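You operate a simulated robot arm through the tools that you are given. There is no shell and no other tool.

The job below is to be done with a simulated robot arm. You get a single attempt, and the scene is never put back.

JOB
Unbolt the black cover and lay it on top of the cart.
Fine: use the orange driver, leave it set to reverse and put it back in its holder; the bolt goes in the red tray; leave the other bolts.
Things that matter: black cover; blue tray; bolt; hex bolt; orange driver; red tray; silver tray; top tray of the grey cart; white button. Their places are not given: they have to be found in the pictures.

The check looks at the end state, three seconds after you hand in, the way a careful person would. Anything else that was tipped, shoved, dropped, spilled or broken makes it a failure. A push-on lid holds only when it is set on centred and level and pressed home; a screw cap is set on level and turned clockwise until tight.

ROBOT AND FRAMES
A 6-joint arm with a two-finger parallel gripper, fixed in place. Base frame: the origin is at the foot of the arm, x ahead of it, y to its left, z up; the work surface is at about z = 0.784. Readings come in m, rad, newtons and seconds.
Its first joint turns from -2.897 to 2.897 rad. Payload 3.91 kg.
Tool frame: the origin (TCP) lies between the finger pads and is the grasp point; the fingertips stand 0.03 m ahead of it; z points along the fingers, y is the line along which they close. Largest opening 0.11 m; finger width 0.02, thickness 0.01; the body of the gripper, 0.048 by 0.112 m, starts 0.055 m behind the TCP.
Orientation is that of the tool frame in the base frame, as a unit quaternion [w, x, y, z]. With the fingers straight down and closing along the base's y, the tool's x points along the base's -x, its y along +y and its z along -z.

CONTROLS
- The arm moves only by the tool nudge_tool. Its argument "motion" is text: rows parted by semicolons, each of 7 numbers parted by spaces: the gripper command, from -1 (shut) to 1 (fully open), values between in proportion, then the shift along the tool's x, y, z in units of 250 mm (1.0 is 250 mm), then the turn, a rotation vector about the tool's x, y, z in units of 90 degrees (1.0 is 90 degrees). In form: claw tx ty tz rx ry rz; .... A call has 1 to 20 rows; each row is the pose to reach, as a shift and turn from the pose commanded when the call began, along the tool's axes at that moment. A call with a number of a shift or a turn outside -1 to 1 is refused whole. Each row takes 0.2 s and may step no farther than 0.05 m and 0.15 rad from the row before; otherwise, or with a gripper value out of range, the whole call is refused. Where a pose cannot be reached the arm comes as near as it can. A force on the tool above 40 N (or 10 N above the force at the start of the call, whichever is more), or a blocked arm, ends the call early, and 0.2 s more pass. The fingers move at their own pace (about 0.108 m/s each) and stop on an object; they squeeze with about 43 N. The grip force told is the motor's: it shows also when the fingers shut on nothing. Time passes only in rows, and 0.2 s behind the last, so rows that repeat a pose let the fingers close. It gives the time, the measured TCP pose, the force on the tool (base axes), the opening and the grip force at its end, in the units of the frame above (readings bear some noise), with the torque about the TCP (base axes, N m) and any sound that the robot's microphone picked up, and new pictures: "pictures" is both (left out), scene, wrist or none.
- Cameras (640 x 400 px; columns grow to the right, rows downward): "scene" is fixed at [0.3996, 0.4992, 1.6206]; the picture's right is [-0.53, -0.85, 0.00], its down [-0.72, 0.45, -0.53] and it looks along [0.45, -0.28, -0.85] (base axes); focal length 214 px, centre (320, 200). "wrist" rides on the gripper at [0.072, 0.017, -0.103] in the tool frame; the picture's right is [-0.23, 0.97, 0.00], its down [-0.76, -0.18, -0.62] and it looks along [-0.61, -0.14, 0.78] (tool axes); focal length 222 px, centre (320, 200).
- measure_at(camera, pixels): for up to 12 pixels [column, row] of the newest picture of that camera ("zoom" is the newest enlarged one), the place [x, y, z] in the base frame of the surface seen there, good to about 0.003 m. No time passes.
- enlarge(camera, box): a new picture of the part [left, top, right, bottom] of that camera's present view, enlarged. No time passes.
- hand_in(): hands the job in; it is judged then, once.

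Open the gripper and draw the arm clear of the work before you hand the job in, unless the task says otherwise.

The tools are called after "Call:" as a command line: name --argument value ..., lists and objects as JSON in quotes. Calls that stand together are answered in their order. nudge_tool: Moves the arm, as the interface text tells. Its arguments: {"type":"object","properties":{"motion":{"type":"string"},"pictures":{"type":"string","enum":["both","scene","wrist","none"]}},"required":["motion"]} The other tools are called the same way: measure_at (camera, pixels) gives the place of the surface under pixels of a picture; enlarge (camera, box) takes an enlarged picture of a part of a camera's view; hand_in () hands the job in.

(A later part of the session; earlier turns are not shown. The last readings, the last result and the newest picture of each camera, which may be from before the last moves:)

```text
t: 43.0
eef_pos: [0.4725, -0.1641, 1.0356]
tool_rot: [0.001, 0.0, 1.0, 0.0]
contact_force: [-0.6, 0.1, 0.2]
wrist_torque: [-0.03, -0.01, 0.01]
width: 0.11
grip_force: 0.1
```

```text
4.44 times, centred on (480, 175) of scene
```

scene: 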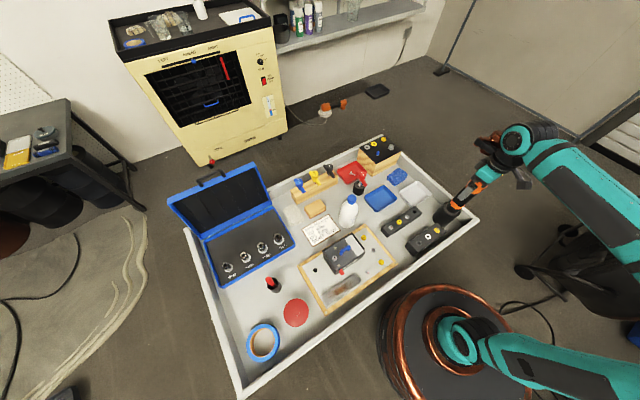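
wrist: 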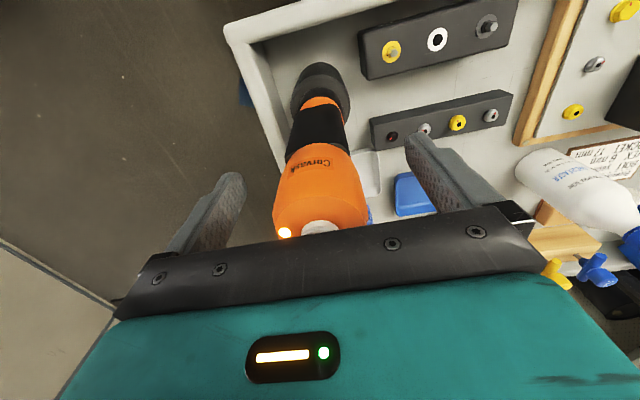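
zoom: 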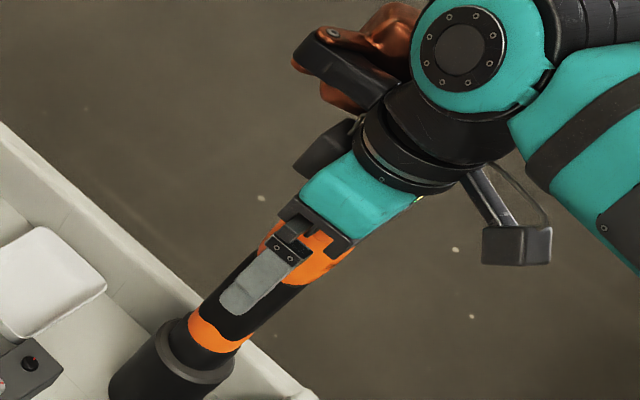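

Released; it stands and the light stays amber. I back straight up and inspect the driver's seating.

Call:
nudge_tool --motion "1 0 0 -0.12 0 0 0; 1 0 0 -0.28 0 0 0; 1 0 0 -0.44 0 0 0; 1 0 0 -0.6 0 0 0; 1 0.06 0.14 -0.6 0 0 0; 1 0.12 0.28 -0.6 0 0 0; 1 0.12 0.28 -0.6 0 0 0"

Call:
enlarge --camera "scene" --box '[430, 160, 500, 230]'

Call:
enlarge --camera "wrist" --box '[210, 70, 330, 210]'

Call:
measure_at --camera "scene" --pixels '[[483, 180], [479, 183], [485, 184], [484, 178]]'

```text
t: 44.6
eef_pos: [0.4431, -0.0936, 1.1864]
tool_rot: [0.001, 0.001, 1.0, -0.001]
contact_force: [0.4, 0.1, -0.5]
wrist_torque: [0.02, -0.02, 0.02]
width: 0.1099
grip_force: 0.0
```

scene: 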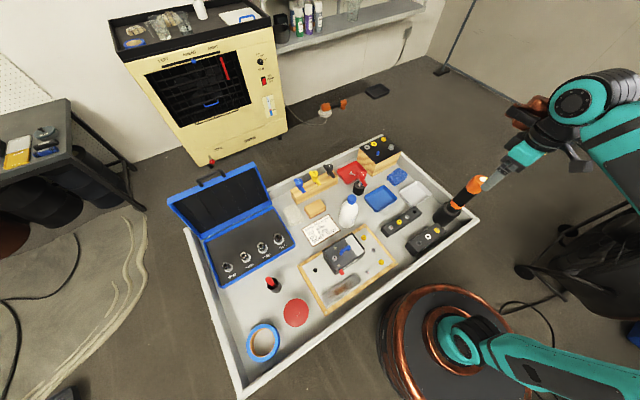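
wrist: 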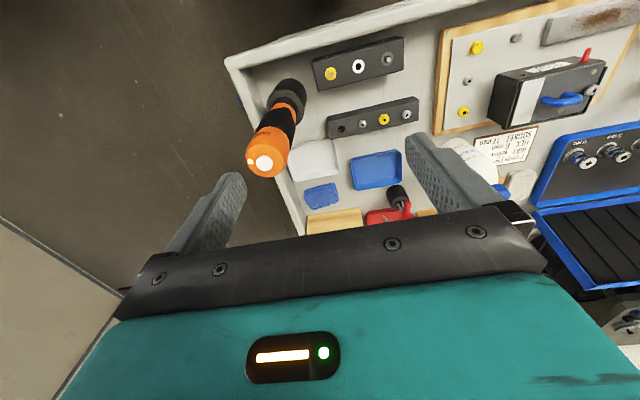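

```text
5.71 times, centred on (465, 195) of scene
```

zoom: 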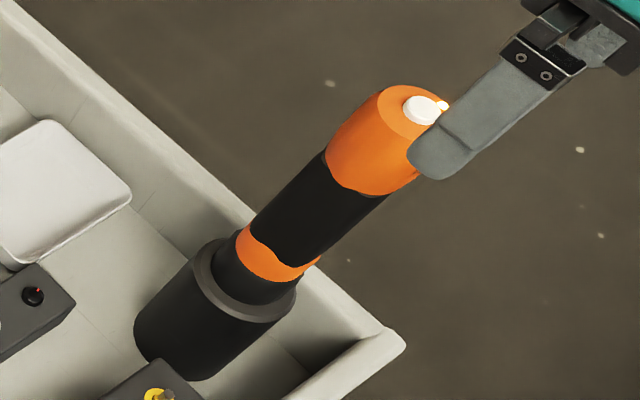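

```text
2.86 times, centred on (270, 140) of wrist
```

zoom: 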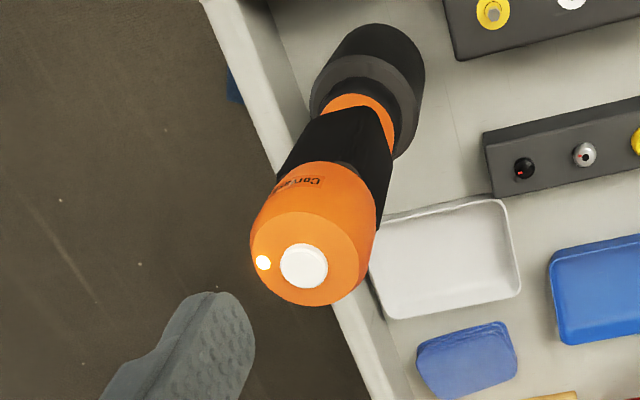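

```text
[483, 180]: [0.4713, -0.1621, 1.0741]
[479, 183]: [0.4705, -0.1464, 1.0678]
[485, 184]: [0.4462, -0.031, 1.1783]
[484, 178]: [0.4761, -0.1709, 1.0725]
```

The driver is back seated (top at z 1.073 as at the start) with the amber light. Now I move over the loose bolt, turning the tool 90° so the fingers close along x, clear of the handle.

Call:
nudge_tool --motion "1 -0.05 0.12 0 0 0 0; 1 -0.1 0.26 0 0 0 0; 1 -0.15 0.4 0 0 0 0; 1 -0.2 0.55 0 0 0 0; 1 -0.26 0.7 0 0 0 0; 1 -0.32 0.85 0 0 0 0; 1 -0.38 1 0 0 0 0" --pictures "none"

Call:
nudge_tool --motion "1 0 0.1 0 0 0 0.09; 1 0 0.2 0 0 0 0.18; 1 0 0.3 0 0 0 0.27; 1 0 0.4 0 0 0 0.36; 1 0 0.5 0 0 0 0.45; 1 -0.02 0.6 0 0 0 0.54; 1 -0.04 0.7 0 0 0 0.63; 1 -0.06 0.74 0 0 0 0.72; 1 -0.076 0.74 0 0 0 0.81; 1 -0.076 0.74 0 0 0 0.9; 1 -0.076 0.74 0 0 0 0.98; 1 -0.076 0.74 0 0 0 1; 1 -0.076 0.74 0 0 0 1"

```text
t: 46.2
eef_pos: [0.5418, 0.1556, 1.1897]
tool_rot: [0.001, 0.001, 1.0, 0.0]
contact_force: [-1.6, 0.0, 0.5]
wrist_torque: [0.07, -0.07, -0.02]
width: 0.11
grip_force: 0.2
```

```text
t: 49.0
eef_pos: [0.5579, 0.3394, 1.1856]
tool_rot: [0.001, 0.708, 0.706, 0.0]
contact_force: [-0.2, -0.5, -0.5]
wrist_torque: [-0.01, 0.02, -0.05]
width: 0.1101
grip_force: 0.0
```

scene: 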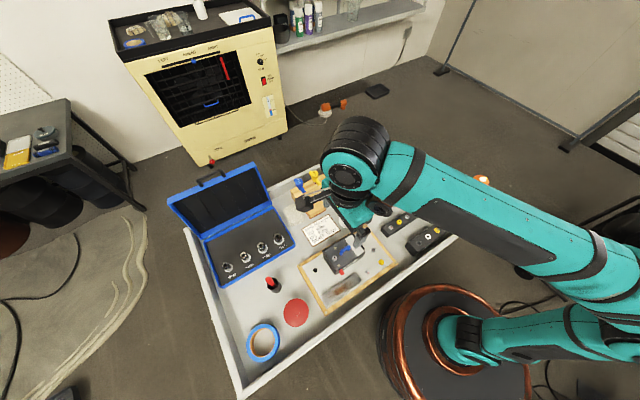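
wrist: 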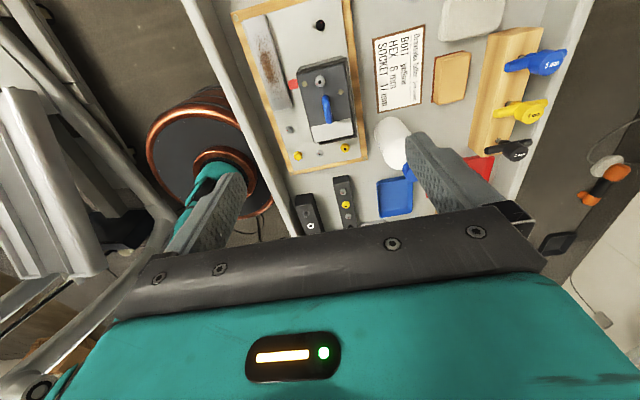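

The tool now closes along x (tool x→+y, tool y→+x). The bolt shows at about wrist (320,80); I zoom in and measure it along with the handle.

Call:
enlarge --camera "wrist" --box '[285, 50, 365, 150]'

Call:
enlarge --camera "scene" --box '[320, 235, 370, 285]'

```text
4.00 times, centred on (325, 100) of wrist
```

zoom: 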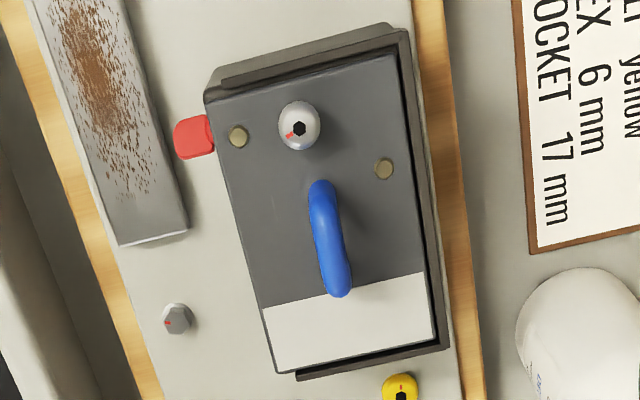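

```text
8.00 times, centred on (345, 260) of scene
```

zoom: 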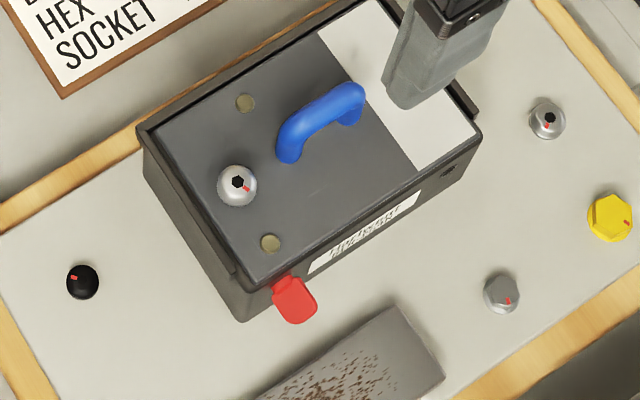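

Call:
measure_at --camera "zoom" --pixels '[[237, 182], [236, 183], [238, 181], [220, 182], [255, 188], [236, 167], [234, 203], [290, 150], [355, 95], [310, 115], [330, 103], [270, 243]]'

Call:
measure_at --camera "wrist" --pixels '[[320, 82], [319.5, 82], [317, 78], [323, 78], [320, 88], [325, 147], [330, 172], [327, 160], [340, 92], [304, 84], [345, 70], [300, 78]]'

```text
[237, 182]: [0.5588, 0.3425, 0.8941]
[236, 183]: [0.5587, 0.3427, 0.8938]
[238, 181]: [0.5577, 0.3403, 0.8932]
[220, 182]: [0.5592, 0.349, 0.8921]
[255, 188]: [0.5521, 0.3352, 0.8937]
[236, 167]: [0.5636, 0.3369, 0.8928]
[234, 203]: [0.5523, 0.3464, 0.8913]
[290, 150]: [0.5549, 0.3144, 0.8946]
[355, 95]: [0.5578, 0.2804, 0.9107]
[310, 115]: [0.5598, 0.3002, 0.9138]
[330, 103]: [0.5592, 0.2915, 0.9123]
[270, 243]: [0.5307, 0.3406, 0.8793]
```

```text
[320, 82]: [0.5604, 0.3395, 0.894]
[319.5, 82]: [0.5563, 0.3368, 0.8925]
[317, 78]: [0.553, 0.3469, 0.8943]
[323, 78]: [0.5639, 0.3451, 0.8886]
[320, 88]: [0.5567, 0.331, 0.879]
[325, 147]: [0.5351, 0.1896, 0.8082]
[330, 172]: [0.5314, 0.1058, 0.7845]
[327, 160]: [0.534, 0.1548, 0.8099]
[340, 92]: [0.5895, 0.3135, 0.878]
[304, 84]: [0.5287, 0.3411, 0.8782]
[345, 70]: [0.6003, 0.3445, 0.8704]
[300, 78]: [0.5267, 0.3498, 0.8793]
```

The loose bolt's head top is at (0.558,0.3415,0.894). I narrow the fingers and descend over it.

Call:
nudge_tool --motion "0.2 0.002 0 0.1 0 0 0; -0.1 0.002 0 0.25 0 0 0; -0.2 0.002 0 0.4 0 0 0; -0.25 0.002 0 0.55 0 0 0; -0.25 0.002 0 0.7 0 0 0; -0.25 0.002 0 0.8 0 0 0; -0.25 0.002 0 0.9 0 0 0; -0.25 0.002 0 0.9 0 0 0"

Call:
enlarge --camera "scene" --box '[320, 235, 370, 285]'

Call:
enlarge --camera "wrist" --box '[260, 90, 380, 220]'

```text
t: 50.8
eef_pos: [0.5607, 0.3421, 0.9613]
tool_rot: [0.0, 0.707, 0.707, 0.0]
contact_force: [-0.7, 0.4, 0.0]
wrist_torque: [-0.01, 0.0, 0.01]
width: 0.0412
grip_force: 0.0
```

scene: 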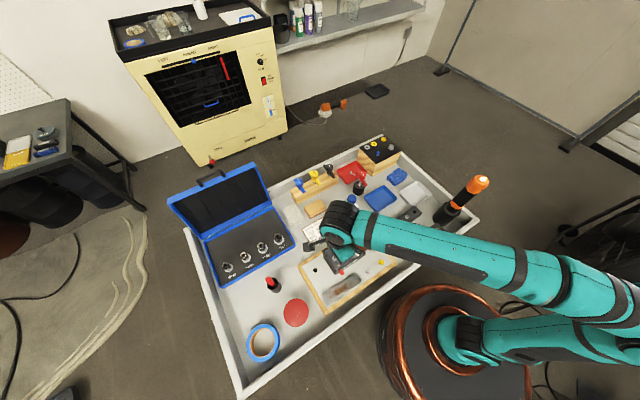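
wrist: 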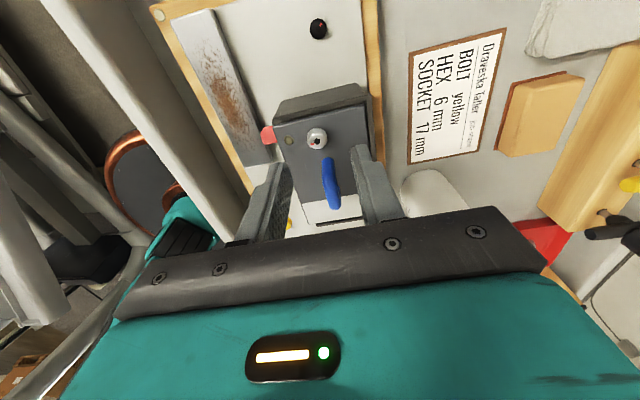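

```text
8.00 times, centred on (345, 260) of scene
```

zoom: 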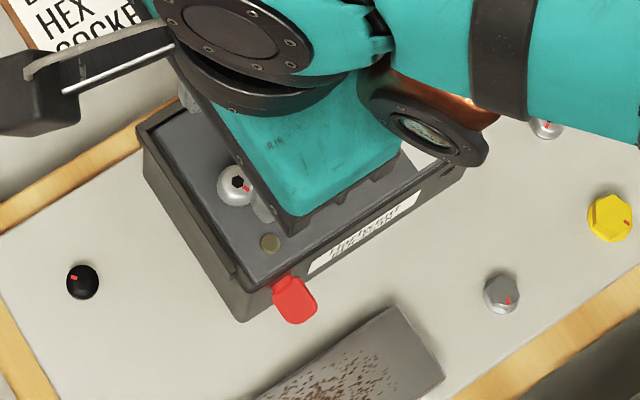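

```text
3.08 times, centred on (320, 155) of wrist
```

zoom: 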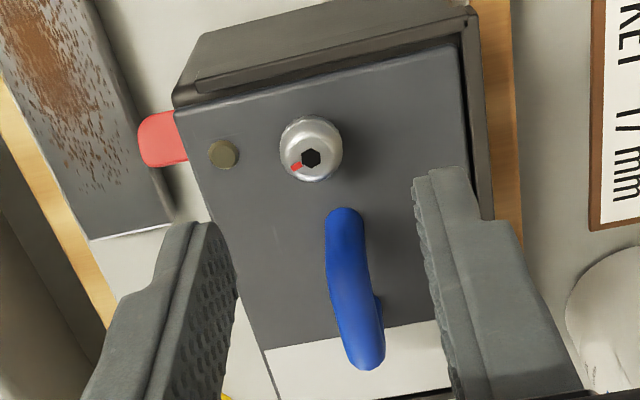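

The bolt sits about 2 mm toward -x of the finger centre, with both fingers clear of the handle. I correct and descend to head height.

Call:
nudge_tool --motion "-0.25 0 -0.008 0.06 0 0 0; -0.25 0 -0.008 0.12 0 0 0; -0.25 0 -0.008 0.16 0 0 0; -0.25 0 -0.008 0.184 0 0 0; -0.25 0 -0.008 0.184 0 0 0"

Call:
enlarge --camera "scene" --box '[320, 235, 370, 285]'

Call:
enlarge --camera "wrist" --box '[260, 90, 380, 220]'

```text
t: 52.0
eef_pos: [0.5557, 0.3419, 0.9144]
tool_rot: [0.001, 0.707, 0.707, 0.0]
contact_force: [1.0, -0.1, -0.1]
wrist_torque: [0.0, -0.01, 0.02]
width: 0.0413
grip_force: 0.1
```

scene: 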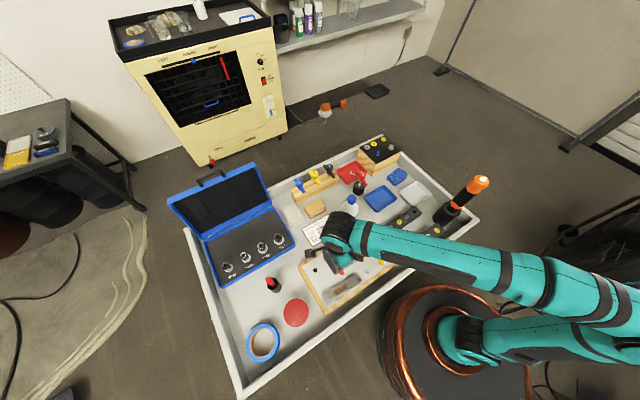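
wrist: 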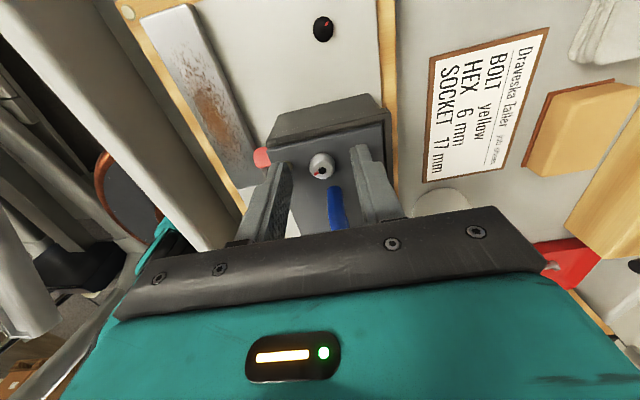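

```text
8.00 times, centred on (345, 260) of scene
```

zoom: 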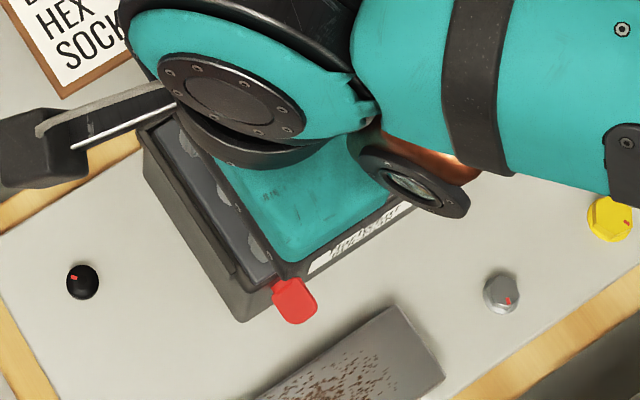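

```text
3.08 times, centred on (320, 155) of wrist
```

zoom: 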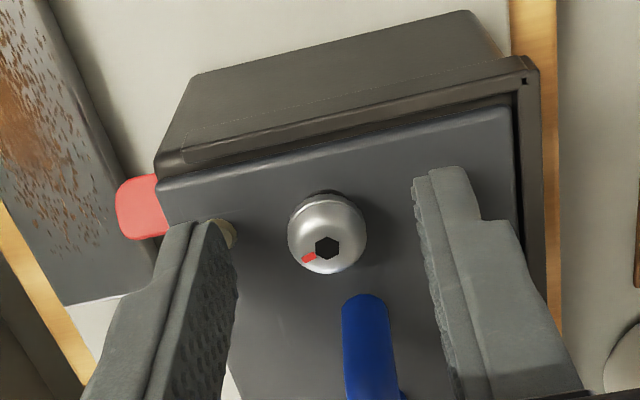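

The bolt head is centred between the pads at zoom (327,232). I close on it.

Call:
nudge_tool --motion "-0.6 0 0 0 0 0 0; -1 0 0 0 0 0 0; -1 0 0 0 0 0 0; -1 0 0 0 0 0 0" --pictures "wrist"

Call:
enlarge --camera "wrist" --box '[260, 90, 380, 220]'

```text
t: 53.0
eef_pos: [0.5581, 0.3414, 0.9152]
tool_rot: [0.001, 0.707, 0.707, 0.001]
contact_force: [22.5, 3.0, 0.5]
wrist_torque: [0.05, -0.58, 0.01]
width: 0.0153
grip_force: 18.1
```

wrist: 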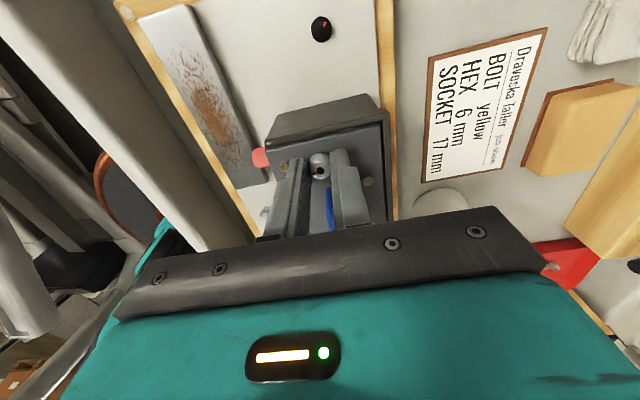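

```text
3.08 times, centred on (320, 155) of wrist
```

zoom: 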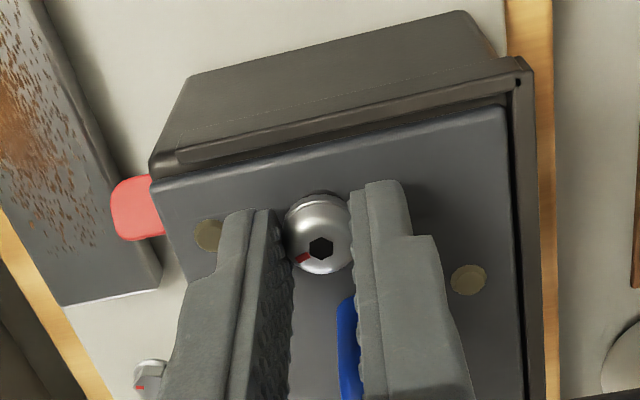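

Gripped (width 15 mm) but there is 22 N sideways in +x, so I shift 1.5 mm in +x to centre on the bolt.

Call:
nudge_tool --motion "-1 0 0.003 0 0 0 0; -1 0 0.006 0 0 0 0; -1 0 0.006 0 0 0 0; -1 0 0.006 0 0 0 0" --pictures "none"

```text
t: 54.0
eef_pos: [0.5585, 0.3418, 0.9152]
tool_rot: [0.001, 0.707, 0.707, 0.001]
contact_force: [11.8, 3.6, 0.1]
wrist_torque: [0.11, -0.29, 0.02]
width: 0.0152
grip_force: 18.3
```

Halved; another 1.5 mm in +x.

Call:
nudge_tool --motion "-1 0 0.003 0 0 0 0; -1 0 0.006 0 0 0 0; -1 0 0.006 0 0 0 0; -1 0 0.006 0 0 0 0" --pictures "none"

```text
t: 55.0
eef_pos: [0.557, 0.342, 0.9166]
tool_rot: [0.0, 0.707, 0.707, 0.001]
contact_force: [-15.7, -5.1, -0.2]
wrist_torque: [-0.12, 0.41, 0.0]
width: 0.0151
grip_force: 18.1
```

Now -16 N, so I go back 0.85 mm to balance it.

Call:
nudge_tool --motion "-1 0 -0.0034 0 0 0 0; -1 0 -0.0034 0 0 0 0; -1 0 -0.0034 0 0 0 0" --pictures "none"

```text
t: 55.8
eef_pos: [0.5585, 0.3414, 0.9166]
tool_rot: [0.001, 0.707, 0.707, 0.0]
contact_force: [-8.1, -6.3, -0.1]
wrist_torque: [-0.22, 0.22, 0.03]
width: 0.0152
grip_force: 18.0
```

Forces are modest now; I lift straight up in small steps.

Call:
nudge_tool --motion "-1 0 -0.001 -0.01 0 0 0; -1 0 -0.001 -0.02 0 0 0; -1 0 -0.001 -0.035 0 0 0; -1 0 -0.001 -0.05 0 0 0; -1 0 -0.001 -0.07 0 0 0; -1 0 -0.001 -0.09 0 0 0; -1 0 -0.001 -0.11 0 0 0; -1 0 -0.001 -0.14 0 0 0; -1 0 -0.001 -0.18 0 0 0; -1 0 -0.001 -0.18 0 0 0"

Call:
enlarge --camera "wrist" --box '[260, 90, 380, 220]'

Call:
enlarge --camera "scene" --box '[320, 235, 370, 285]'

```text
t: 58.0
eef_pos: [0.5574, 0.3429, 0.9598]
tool_rot: [0.0, 0.707, 0.708, 0.0]
contact_force: [-1.4, 0.8, 0.4]
wrist_torque: [0.0, 0.03, 0.02]
width: 0.0
grip_force: 37.7
```

scene: 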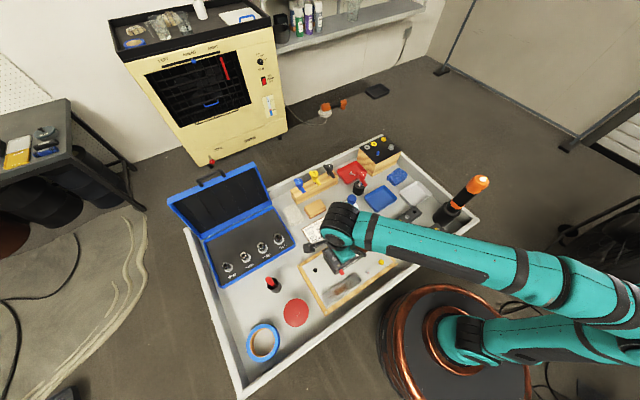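
wrist: 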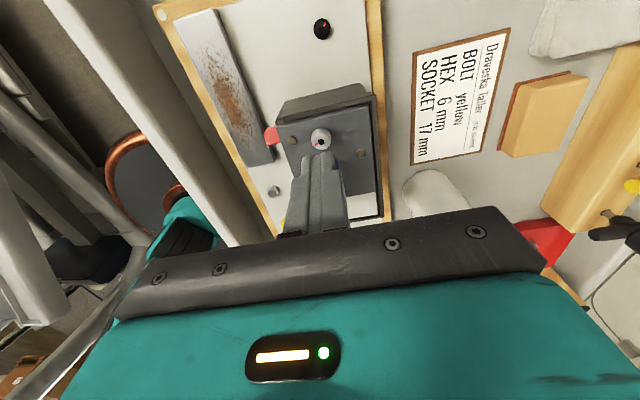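

```text
3.08 times, centred on (320, 155) of wrist
```

zoom: 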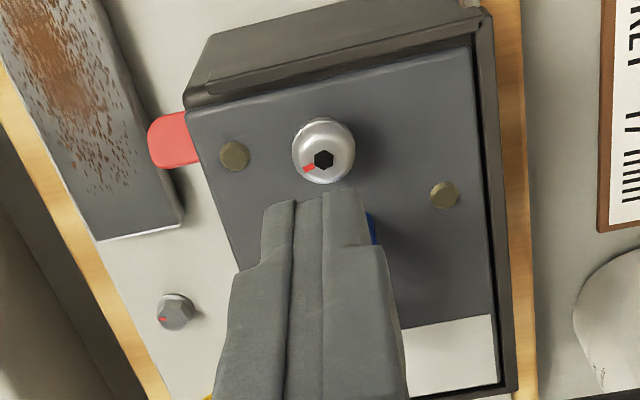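

```text
8.00 times, centred on (345, 260) of scene
```

zoom: 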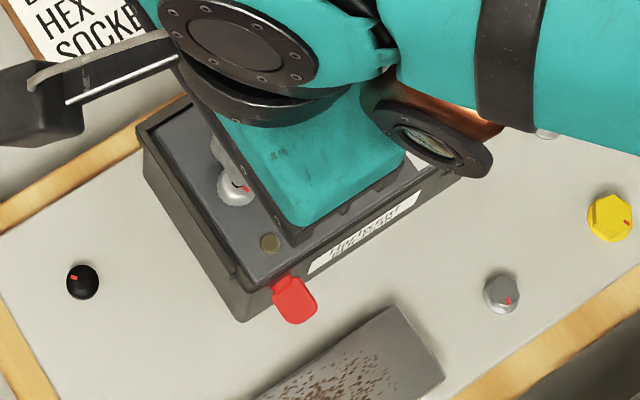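

The pads slipped off the domed top: the bolt is still in its hole. I reopen narrowly and go about 5 mm lower so the pads catch the head's straight rim.

Call:
nudge_tool --motion "-0.5 0 0 0 0 0 0; -0.5 0 0 0 0 0 0; -0.5 -0.004 0 0.06 0 0 0; -0.5 -0.004 0 0.12 0 0 0; -0.5 -0.004 0 0.16 0 0 0; -0.5 -0.004 0 0.18 0 0 0; -0.5 -0.004 0 0.19 0 0 0; -0.5 -0.004 0 0.195 0 0 0; -0.5 -0.004 0 0.195 0 0 0"

Call:
enlarge --camera "wrist" --box '[260, 90, 380, 220]'

```text
t: 60.0
eef_pos: [0.5565, 0.3414, 0.9101]
tool_rot: [0.001, 0.707, 0.707, 0.001]
contact_force: [1.2, 0.4, 0.2]
wrist_torque: [0.01, -0.03, 0.0]
width: 0.0276
grip_force: 0.1
```

scene: 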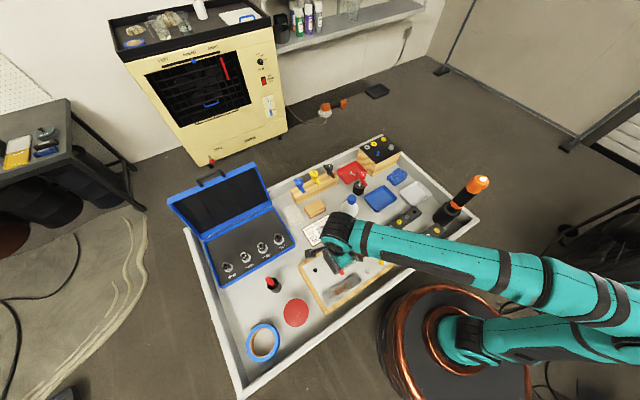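
wrist: 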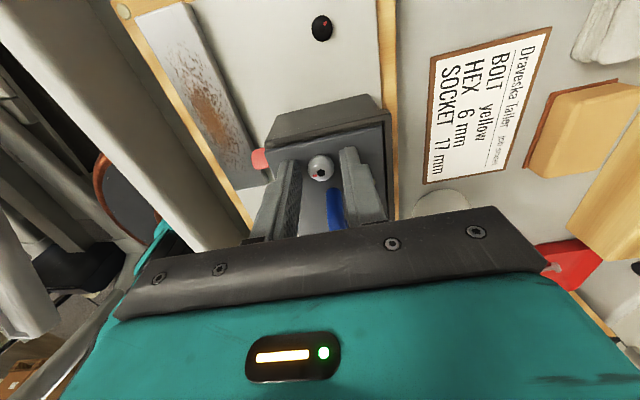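

```text
3.08 times, centred on (320, 155) of wrist
```

zoom: 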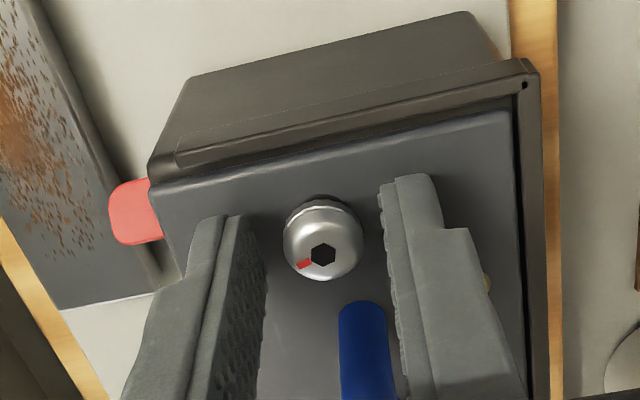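

The pads are now lower around the head with tips ~2 mm above the lid. I close again.

Call:
nudge_tool --motion "-0.8 0 0 0 0 0 0; -1 0 0 0 0 0 0; -1 0 0 0 0 0 0; -1 0 0 0 0 0 0" --pictures "wrist"

Call:
enlarge --camera "wrist" --box '[260, 90, 380, 220]'

```text
t: 61.0
eef_pos: [0.5574, 0.3408, 0.9119]
tool_rot: [0.001, 0.707, 0.707, 0.0]
contact_force: [12.2, 1.7, 0.5]
wrist_torque: [0.04, -0.26, 0.03]
width: 0.0151
grip_force: 17.9
```

wrist: 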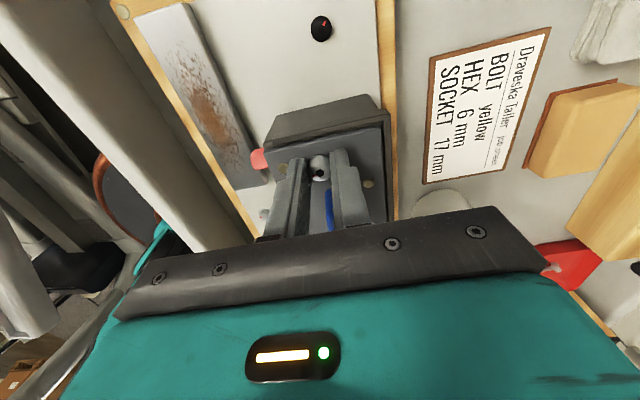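

```text
3.08 times, centred on (320, 155) of wrist
```

zoom: 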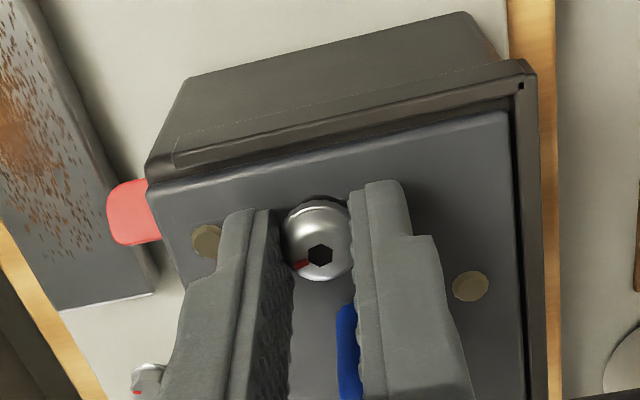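

Same 15 mm width; sideways force is +12 N, which could jam the shank in its hole. I fine-tune +0.6 mm in x to balance.

Call:
nudge_tool --motion "-1 0 0.0024 0 0 0 0; -1 0 0.0024 0 0 0 0; -1 0 0.0024 0 0 0 0" --pictures "none"

```text
t: 61.8
eef_pos: [0.558, 0.3405, 0.9094]
tool_rot: [0.001, 0.706, 0.708, 0.0]
contact_force: [5.4, 3.5, 0.4]
wrist_torque: [0.06, -0.12, 0.0]
width: 0.015
grip_force: 17.5
```

Down to 5 N; a further 0.3 mm in x, then a small test lift of 4 mm.

Call:
nudge_tool --motion "-1 0.0008 0.0012 0 0 0 0; -1 0.0008 0.0012 0 0 0 0; -1 0.0008 0.0012 -0.004 0 0 0; -1 0.0008 0.0012 -0.008 0 0 0; -1 0.0008 0.0012 -0.012 0 0 0; -1 0.0008 0.0012 -0.016 0 0 0" --pictures "wrist"

Call:
enlarge --camera "wrist" --box '[260, 90, 380, 220]'

```text
t: 63.2
eef_pos: [0.5576, 0.3419, 0.9142]
tool_rot: [0.001, 0.707, 0.707, 0.0]
contact_force: [-11.9, 4.8, 0.1]
wrist_torque: [0.13, 0.28, -0.03]
width: 0.0153
grip_force: 18.2
```

wrist: 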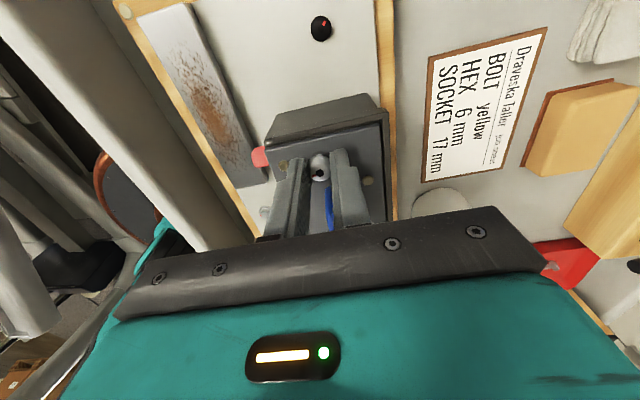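

```text
3.08 times, centred on (320, 155) of wrist
```

zoom: 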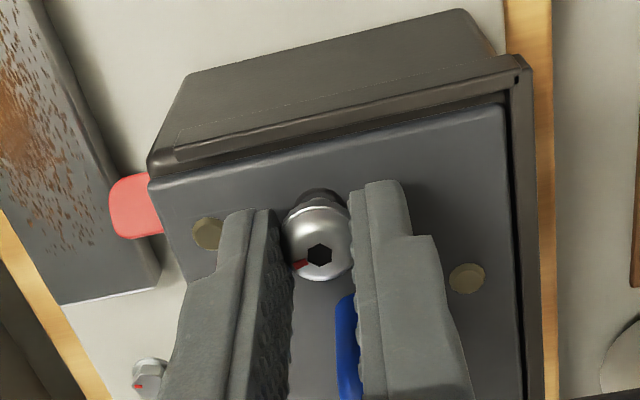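

The bolt is coming up with the fingers (bigger gap under the head, no vertical load). I correct -0.5 mm in x and continue the lift in small steps.

Call:
nudge_tool --motion "-1 0 -0.0022 0 0 0 0; -1 0 -0.0022 -0.006 0 0 0; -1 0 -0.0022 -0.012 0 0 0; -1 0 -0.0022 -0.018 0 0 0; -1 0 -0.0022 -0.024 0 0 0" --pictures "wrist"

Call:
enlarge --camera "wrist" --box '[260, 90, 380, 220]'

```text
t: 64.4
eef_pos: [0.5585, 0.3413, 0.9222]
tool_rot: [0.0, 0.707, 0.707, 0.001]
contact_force: [-13.4, 11.1, -0.7]
wrist_torque: [0.28, 0.28, -0.01]
width: 0.015
grip_force: 17.4
```

wrist: 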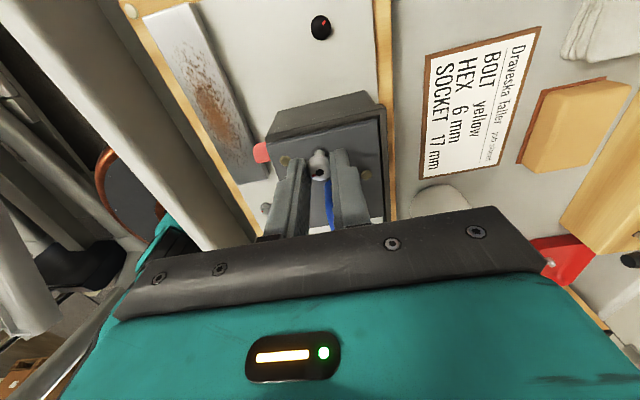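

```text
3.08 times, centred on (320, 155) of wrist
```

zoom: 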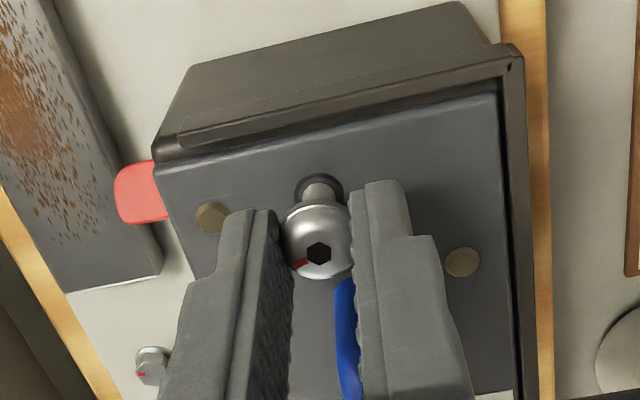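

The shank is now visible above the hole. The tool is being pushed (-13,+11) N, so I follow that by about 0.6 mm and keep lifting.

Call:
nudge_tool --motion "-1 0.0025 -0.003 0 0 0 0; -1 0.0025 -0.003 -0.008 0 0 0; -1 0.0025 -0.003 -0.016 0 0 0; -1 0.0025 -0.003 -0.024 0 0 0; -1 0.0025 -0.003 -0.032 0 0 0" --pictures "wrist"

Call:
enlarge --camera "wrist" --box '[260, 90, 380, 220]'

```text
t: 65.6
eef_pos: [0.557, 0.3406, 0.9285]
tool_rot: [0.0, 0.707, 0.707, 0.0]
contact_force: [-0.1, 0.3, 0.1]
wrist_torque: [0.0, 0.0, 0.03]
width: 0.0152
grip_force: 18.4
```

wrist: 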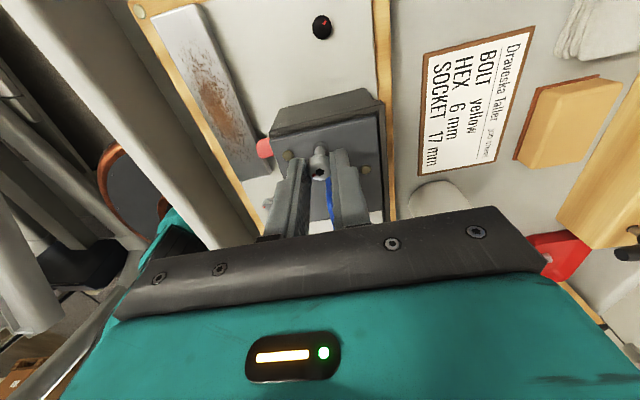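

```text
3.08 times, centred on (320, 155) of wrist
```

zoom: 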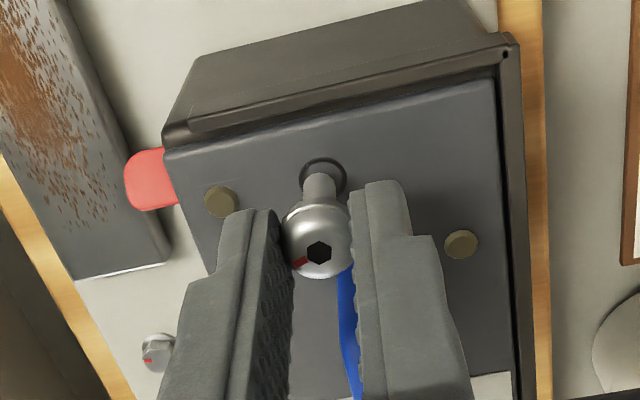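

Forces are all near zero with the bolt still held, so it is free of the hole. I lift it well clear.

Call:
nudge_tool --motion "-1 0 0 -0.04 0 0 0; -1 0 0 -0.08 0 0 0; -1 0 0 -0.14 0 0 0; -1 0 0 -0.22 0 0 0; -1 0 0 -0.32 0 0 0; -1 0 0 -0.42 0 0 0; -1 0 0 -0.52 0 0 0; -1 0 0 -0.52 0 0 0"

Call:
enlarge --camera "wrist" --box '[260, 90, 380, 220]'

Call:
enlarge --camera "scene" --box '[330, 145, 410, 215]'

```text
t: 67.4
eef_pos: [0.5581, 0.3394, 1.0586]
tool_rot: [0.001, 0.707, 0.707, 0.001]
contact_force: [0.9, -0.5, -0.6]
wrist_torque: [0.01, 0.03, 0.03]
width: 0.0149
grip_force: 18.1
```

scene: 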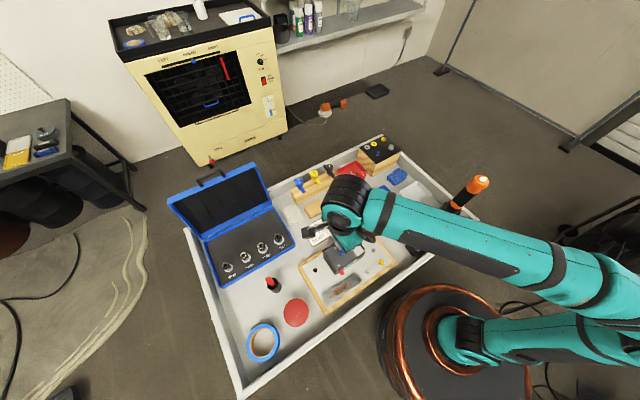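
wrist: 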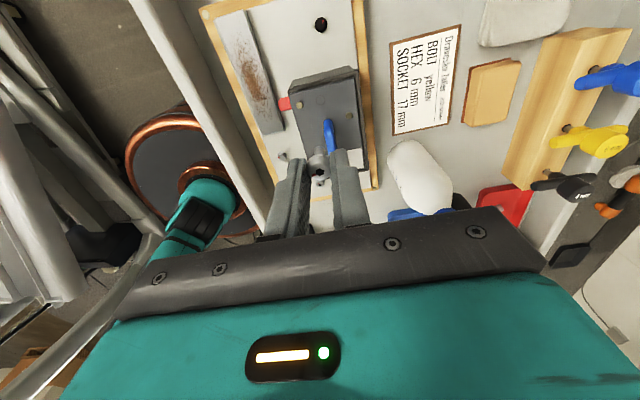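

```text
3.08 times, centred on (320, 155) of wrist
```

zoom: 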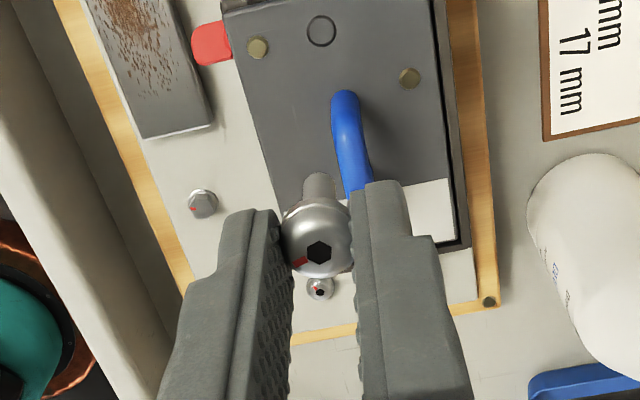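

```text
5.71 times, centred on (370, 180) of scene
```

zoom: 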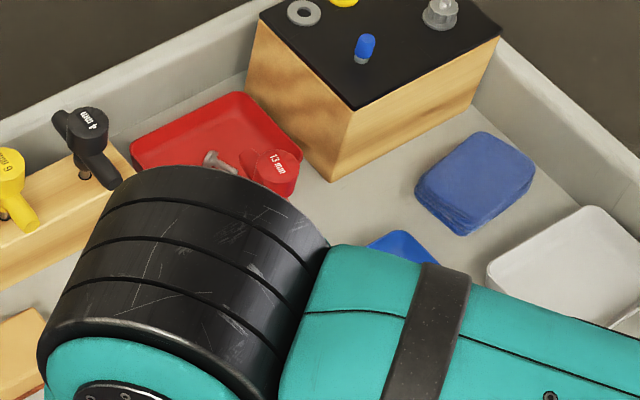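

The bolt is held securely and the empty hole shows in the cover. I measure the red tray, its existing screw and the 13 mm T-handle next to it.

Call:
measure_at --camera "zoom" --pixels '[[132, 150], [240, 93], [303, 158], [200, 130], [235, 115], [265, 140], [180, 155], [215, 160], [285, 162], [290, 185], [245, 155], [205, 165]]'

Call:
measure_at --camera "zoom" --pixels '[[260, 30], [350, 108], [355, 170], [95, 120], [100, 170], [70, 120], [130, 165], [270, 55], [300, 130], [60, 230], [170, 100], [20, 160]]'

```text
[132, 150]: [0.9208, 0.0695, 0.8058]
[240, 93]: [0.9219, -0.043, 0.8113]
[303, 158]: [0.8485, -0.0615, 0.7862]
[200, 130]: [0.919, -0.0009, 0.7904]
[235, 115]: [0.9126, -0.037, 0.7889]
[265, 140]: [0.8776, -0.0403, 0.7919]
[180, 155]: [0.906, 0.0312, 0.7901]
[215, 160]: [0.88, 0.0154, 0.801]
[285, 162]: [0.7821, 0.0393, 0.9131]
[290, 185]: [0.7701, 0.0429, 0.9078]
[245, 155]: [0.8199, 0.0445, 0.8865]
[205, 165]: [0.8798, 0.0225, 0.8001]
```

```text
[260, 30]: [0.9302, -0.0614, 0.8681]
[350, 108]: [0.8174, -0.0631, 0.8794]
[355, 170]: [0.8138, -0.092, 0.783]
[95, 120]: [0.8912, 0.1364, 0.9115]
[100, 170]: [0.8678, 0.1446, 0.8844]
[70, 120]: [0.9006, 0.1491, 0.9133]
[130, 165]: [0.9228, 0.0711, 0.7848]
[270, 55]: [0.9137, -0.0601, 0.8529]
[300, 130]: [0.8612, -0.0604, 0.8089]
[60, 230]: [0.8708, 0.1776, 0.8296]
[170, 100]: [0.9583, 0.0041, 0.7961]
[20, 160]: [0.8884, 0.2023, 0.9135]
```

The tray spans about x 0.84–0.92, y -0.05–0.07 with floor at 0.790; its own screw is near (0.88,0.018) and the T-handle lever near (0.82,0.045,0.89). I carry the bolt to above (0.885,-0.015).

Call:
nudge_tool --motion "-1 -0.1 0.09 0 0 0 0; -1 -0.22 0.2 0 0 0 0; -1 -0.34 0.31 0 0 0 0; -1 -0.46 0.42 0 0 0 0; -1 -0.58 0.53 0 0 0 0; -1 -0.72 0.66 0 0 0 0" --pictures "none"

Call:
nudge_tool --motion "-1 -0.12 0.11 0 0 0 0; -1 -0.24 0.22 0 0 0 0; -1 -0.36 0.33 0 0 0 0; -1 -0.48 0.44 0 0 0 0; -1 -0.6 0.55 0 0 0 0; -1 -0.7 0.65 0 0 0 0; -1 -0.7 0.65 0 0 0 0"

Call:
enlarge --camera "wrist" --box '[240, 60, 400, 220]'

Call:
enlarge --camera "scene" --box '[320, 120, 420, 210]'

```text
t: 68.8
eef_pos: [0.727, 0.1643, 1.061]
tool_rot: [0.001, 0.707, 0.707, 0.0]
contact_force: [-1.2, 0.9, 0.6]
wrist_torque: [0.0, -0.06, 0.0]
width: 0.015
grip_force: 18.1
```

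```text
t: 70.4
eef_pos: [0.8865, -0.0141, 1.0617]
tool_rot: [0.001, 0.707, 0.707, 0.001]
contact_force: [-0.3, -0.3, 0.1]
wrist_torque: [0.03, 0.01, 0.04]
width: 0.0152
grip_force: 18.4
```

scene: 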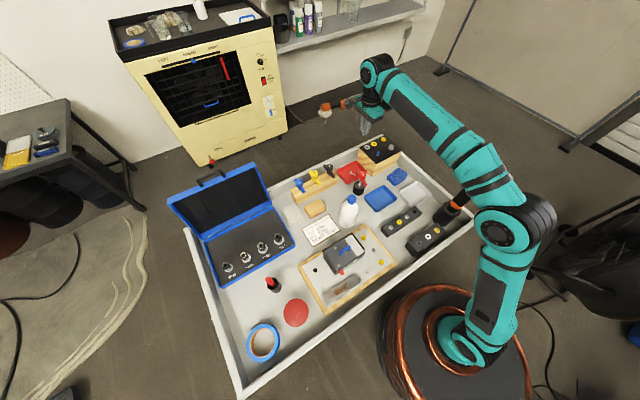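
wrist: 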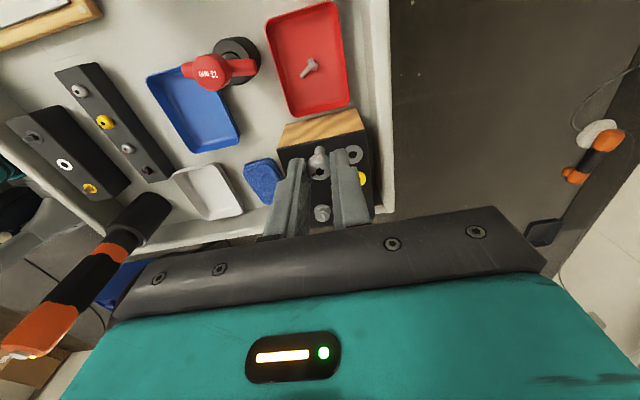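

```text
2.50 times, centred on (320, 140) of wrist
```

zoom: 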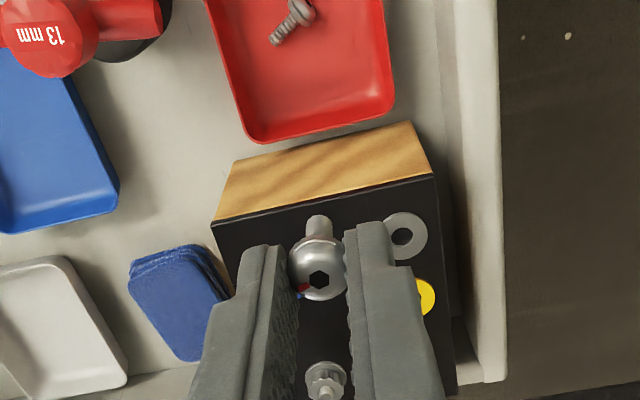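

```text
4.44 times, centred on (370, 165) of scene
```

zoom: 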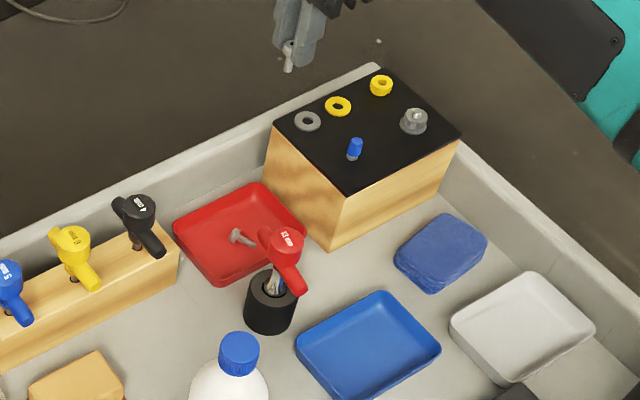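

The tray is unobstructed now (scene zoom corners (173,230), (258,185), (305,228), (222,285)). I measure it again, with the wrist view too.

Call:
measure_at --camera "scene" --pixels '[[336.9, 171.8], [356, 161.6], [366.6, 171.3], [348, 184], [352, 172], [358, 168], [350, 168], [356, 172], [345, 172], [351.5, 173.5], [353, 166], [361, 170]]'

Call:
measure_at --camera "wrist" --pixels '[[267, 25], [330, 4], [349, 100], [292, 115], [310, 68], [325, 85], [300, 95], [340, 92], [215, 70], [185, 70], [238, 50], [258, 68]]'

```text
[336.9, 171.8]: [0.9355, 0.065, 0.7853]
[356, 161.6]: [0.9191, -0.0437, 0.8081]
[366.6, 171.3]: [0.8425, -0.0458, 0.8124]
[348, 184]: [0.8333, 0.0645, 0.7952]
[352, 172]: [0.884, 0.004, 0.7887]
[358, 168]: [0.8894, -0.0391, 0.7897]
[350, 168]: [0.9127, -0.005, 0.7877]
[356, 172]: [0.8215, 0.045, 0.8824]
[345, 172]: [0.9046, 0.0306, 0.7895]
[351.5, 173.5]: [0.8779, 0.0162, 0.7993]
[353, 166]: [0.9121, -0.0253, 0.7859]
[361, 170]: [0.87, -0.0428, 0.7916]
```

```text
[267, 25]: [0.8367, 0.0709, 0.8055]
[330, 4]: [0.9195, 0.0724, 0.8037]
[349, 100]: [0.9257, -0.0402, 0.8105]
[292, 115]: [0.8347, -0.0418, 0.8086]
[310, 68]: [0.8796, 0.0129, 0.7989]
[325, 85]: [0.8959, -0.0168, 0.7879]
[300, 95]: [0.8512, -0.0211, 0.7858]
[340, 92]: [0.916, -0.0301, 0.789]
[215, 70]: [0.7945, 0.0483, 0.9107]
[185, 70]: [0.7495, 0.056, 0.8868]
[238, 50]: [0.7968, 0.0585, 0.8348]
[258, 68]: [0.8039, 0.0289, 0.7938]
```

Tray: x 0.835–0.922, y -0.044–0.071, floor 0.789. I lower the bolt into the free part of the tray at (0.886,-0.018).

Call:
nudge_tool --motion "-1 -0.016 0 0.14 0 0 0; -1 -0.016 0 0.3 0 0 0; -1 -0.016 0 0.46 0 0 0; -1 -0.016 0 0.6 0 0 0; -1 -0.016 0 0.7 0 0 0; -1 -0.016 0 0.76 0 0 0; -1 -0.016 0 0.8 0 0 0; -1 -0.016 0 0.83 0 0 0; -1 -0.016 0 0.85 0 0 0; -1 -0.016 0 0.85 0 0 0"

Call:
enlarge --camera "scene" --box '[320, 130, 400, 200]'

Call:
enlarge --camera "wrist" --box '[240, 60, 400, 220]'

```text
t: 72.6
eef_pos: [0.8843, -0.0158, 0.8495]
tool_rot: [0.001, 0.707, 0.707, 0.001]
contact_force: [-0.1, -1.2, -0.1]
wrist_torque: [-0.02, 0.0, 0.04]
width: 0.0151
grip_force: 17.7
```

scene: 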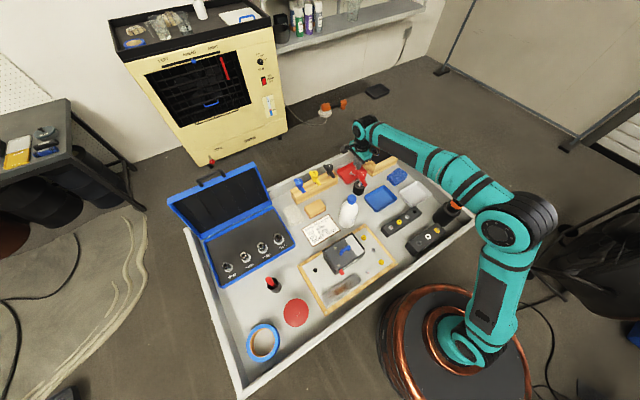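
wrist: 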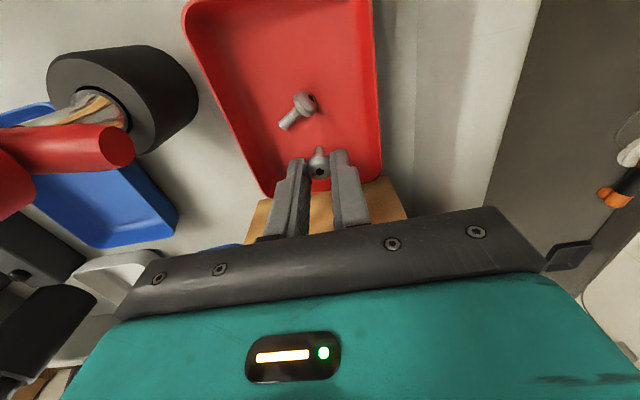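

```text
5.71 times, centred on (360, 165) of scene
```

zoom: 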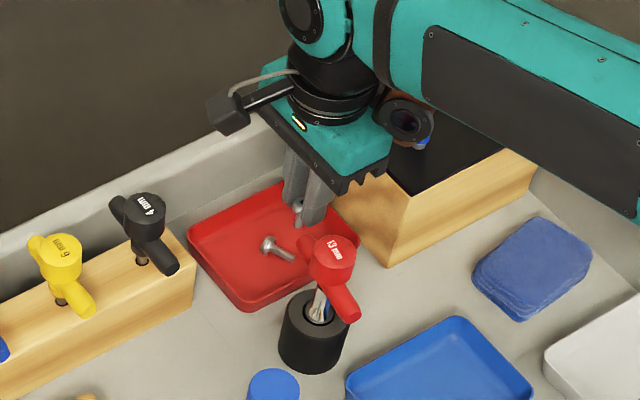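

```text
2.50 times, centred on (320, 140) of wrist
```

zoom: 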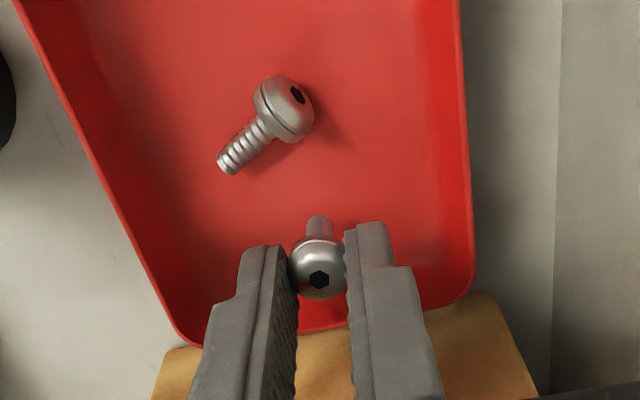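

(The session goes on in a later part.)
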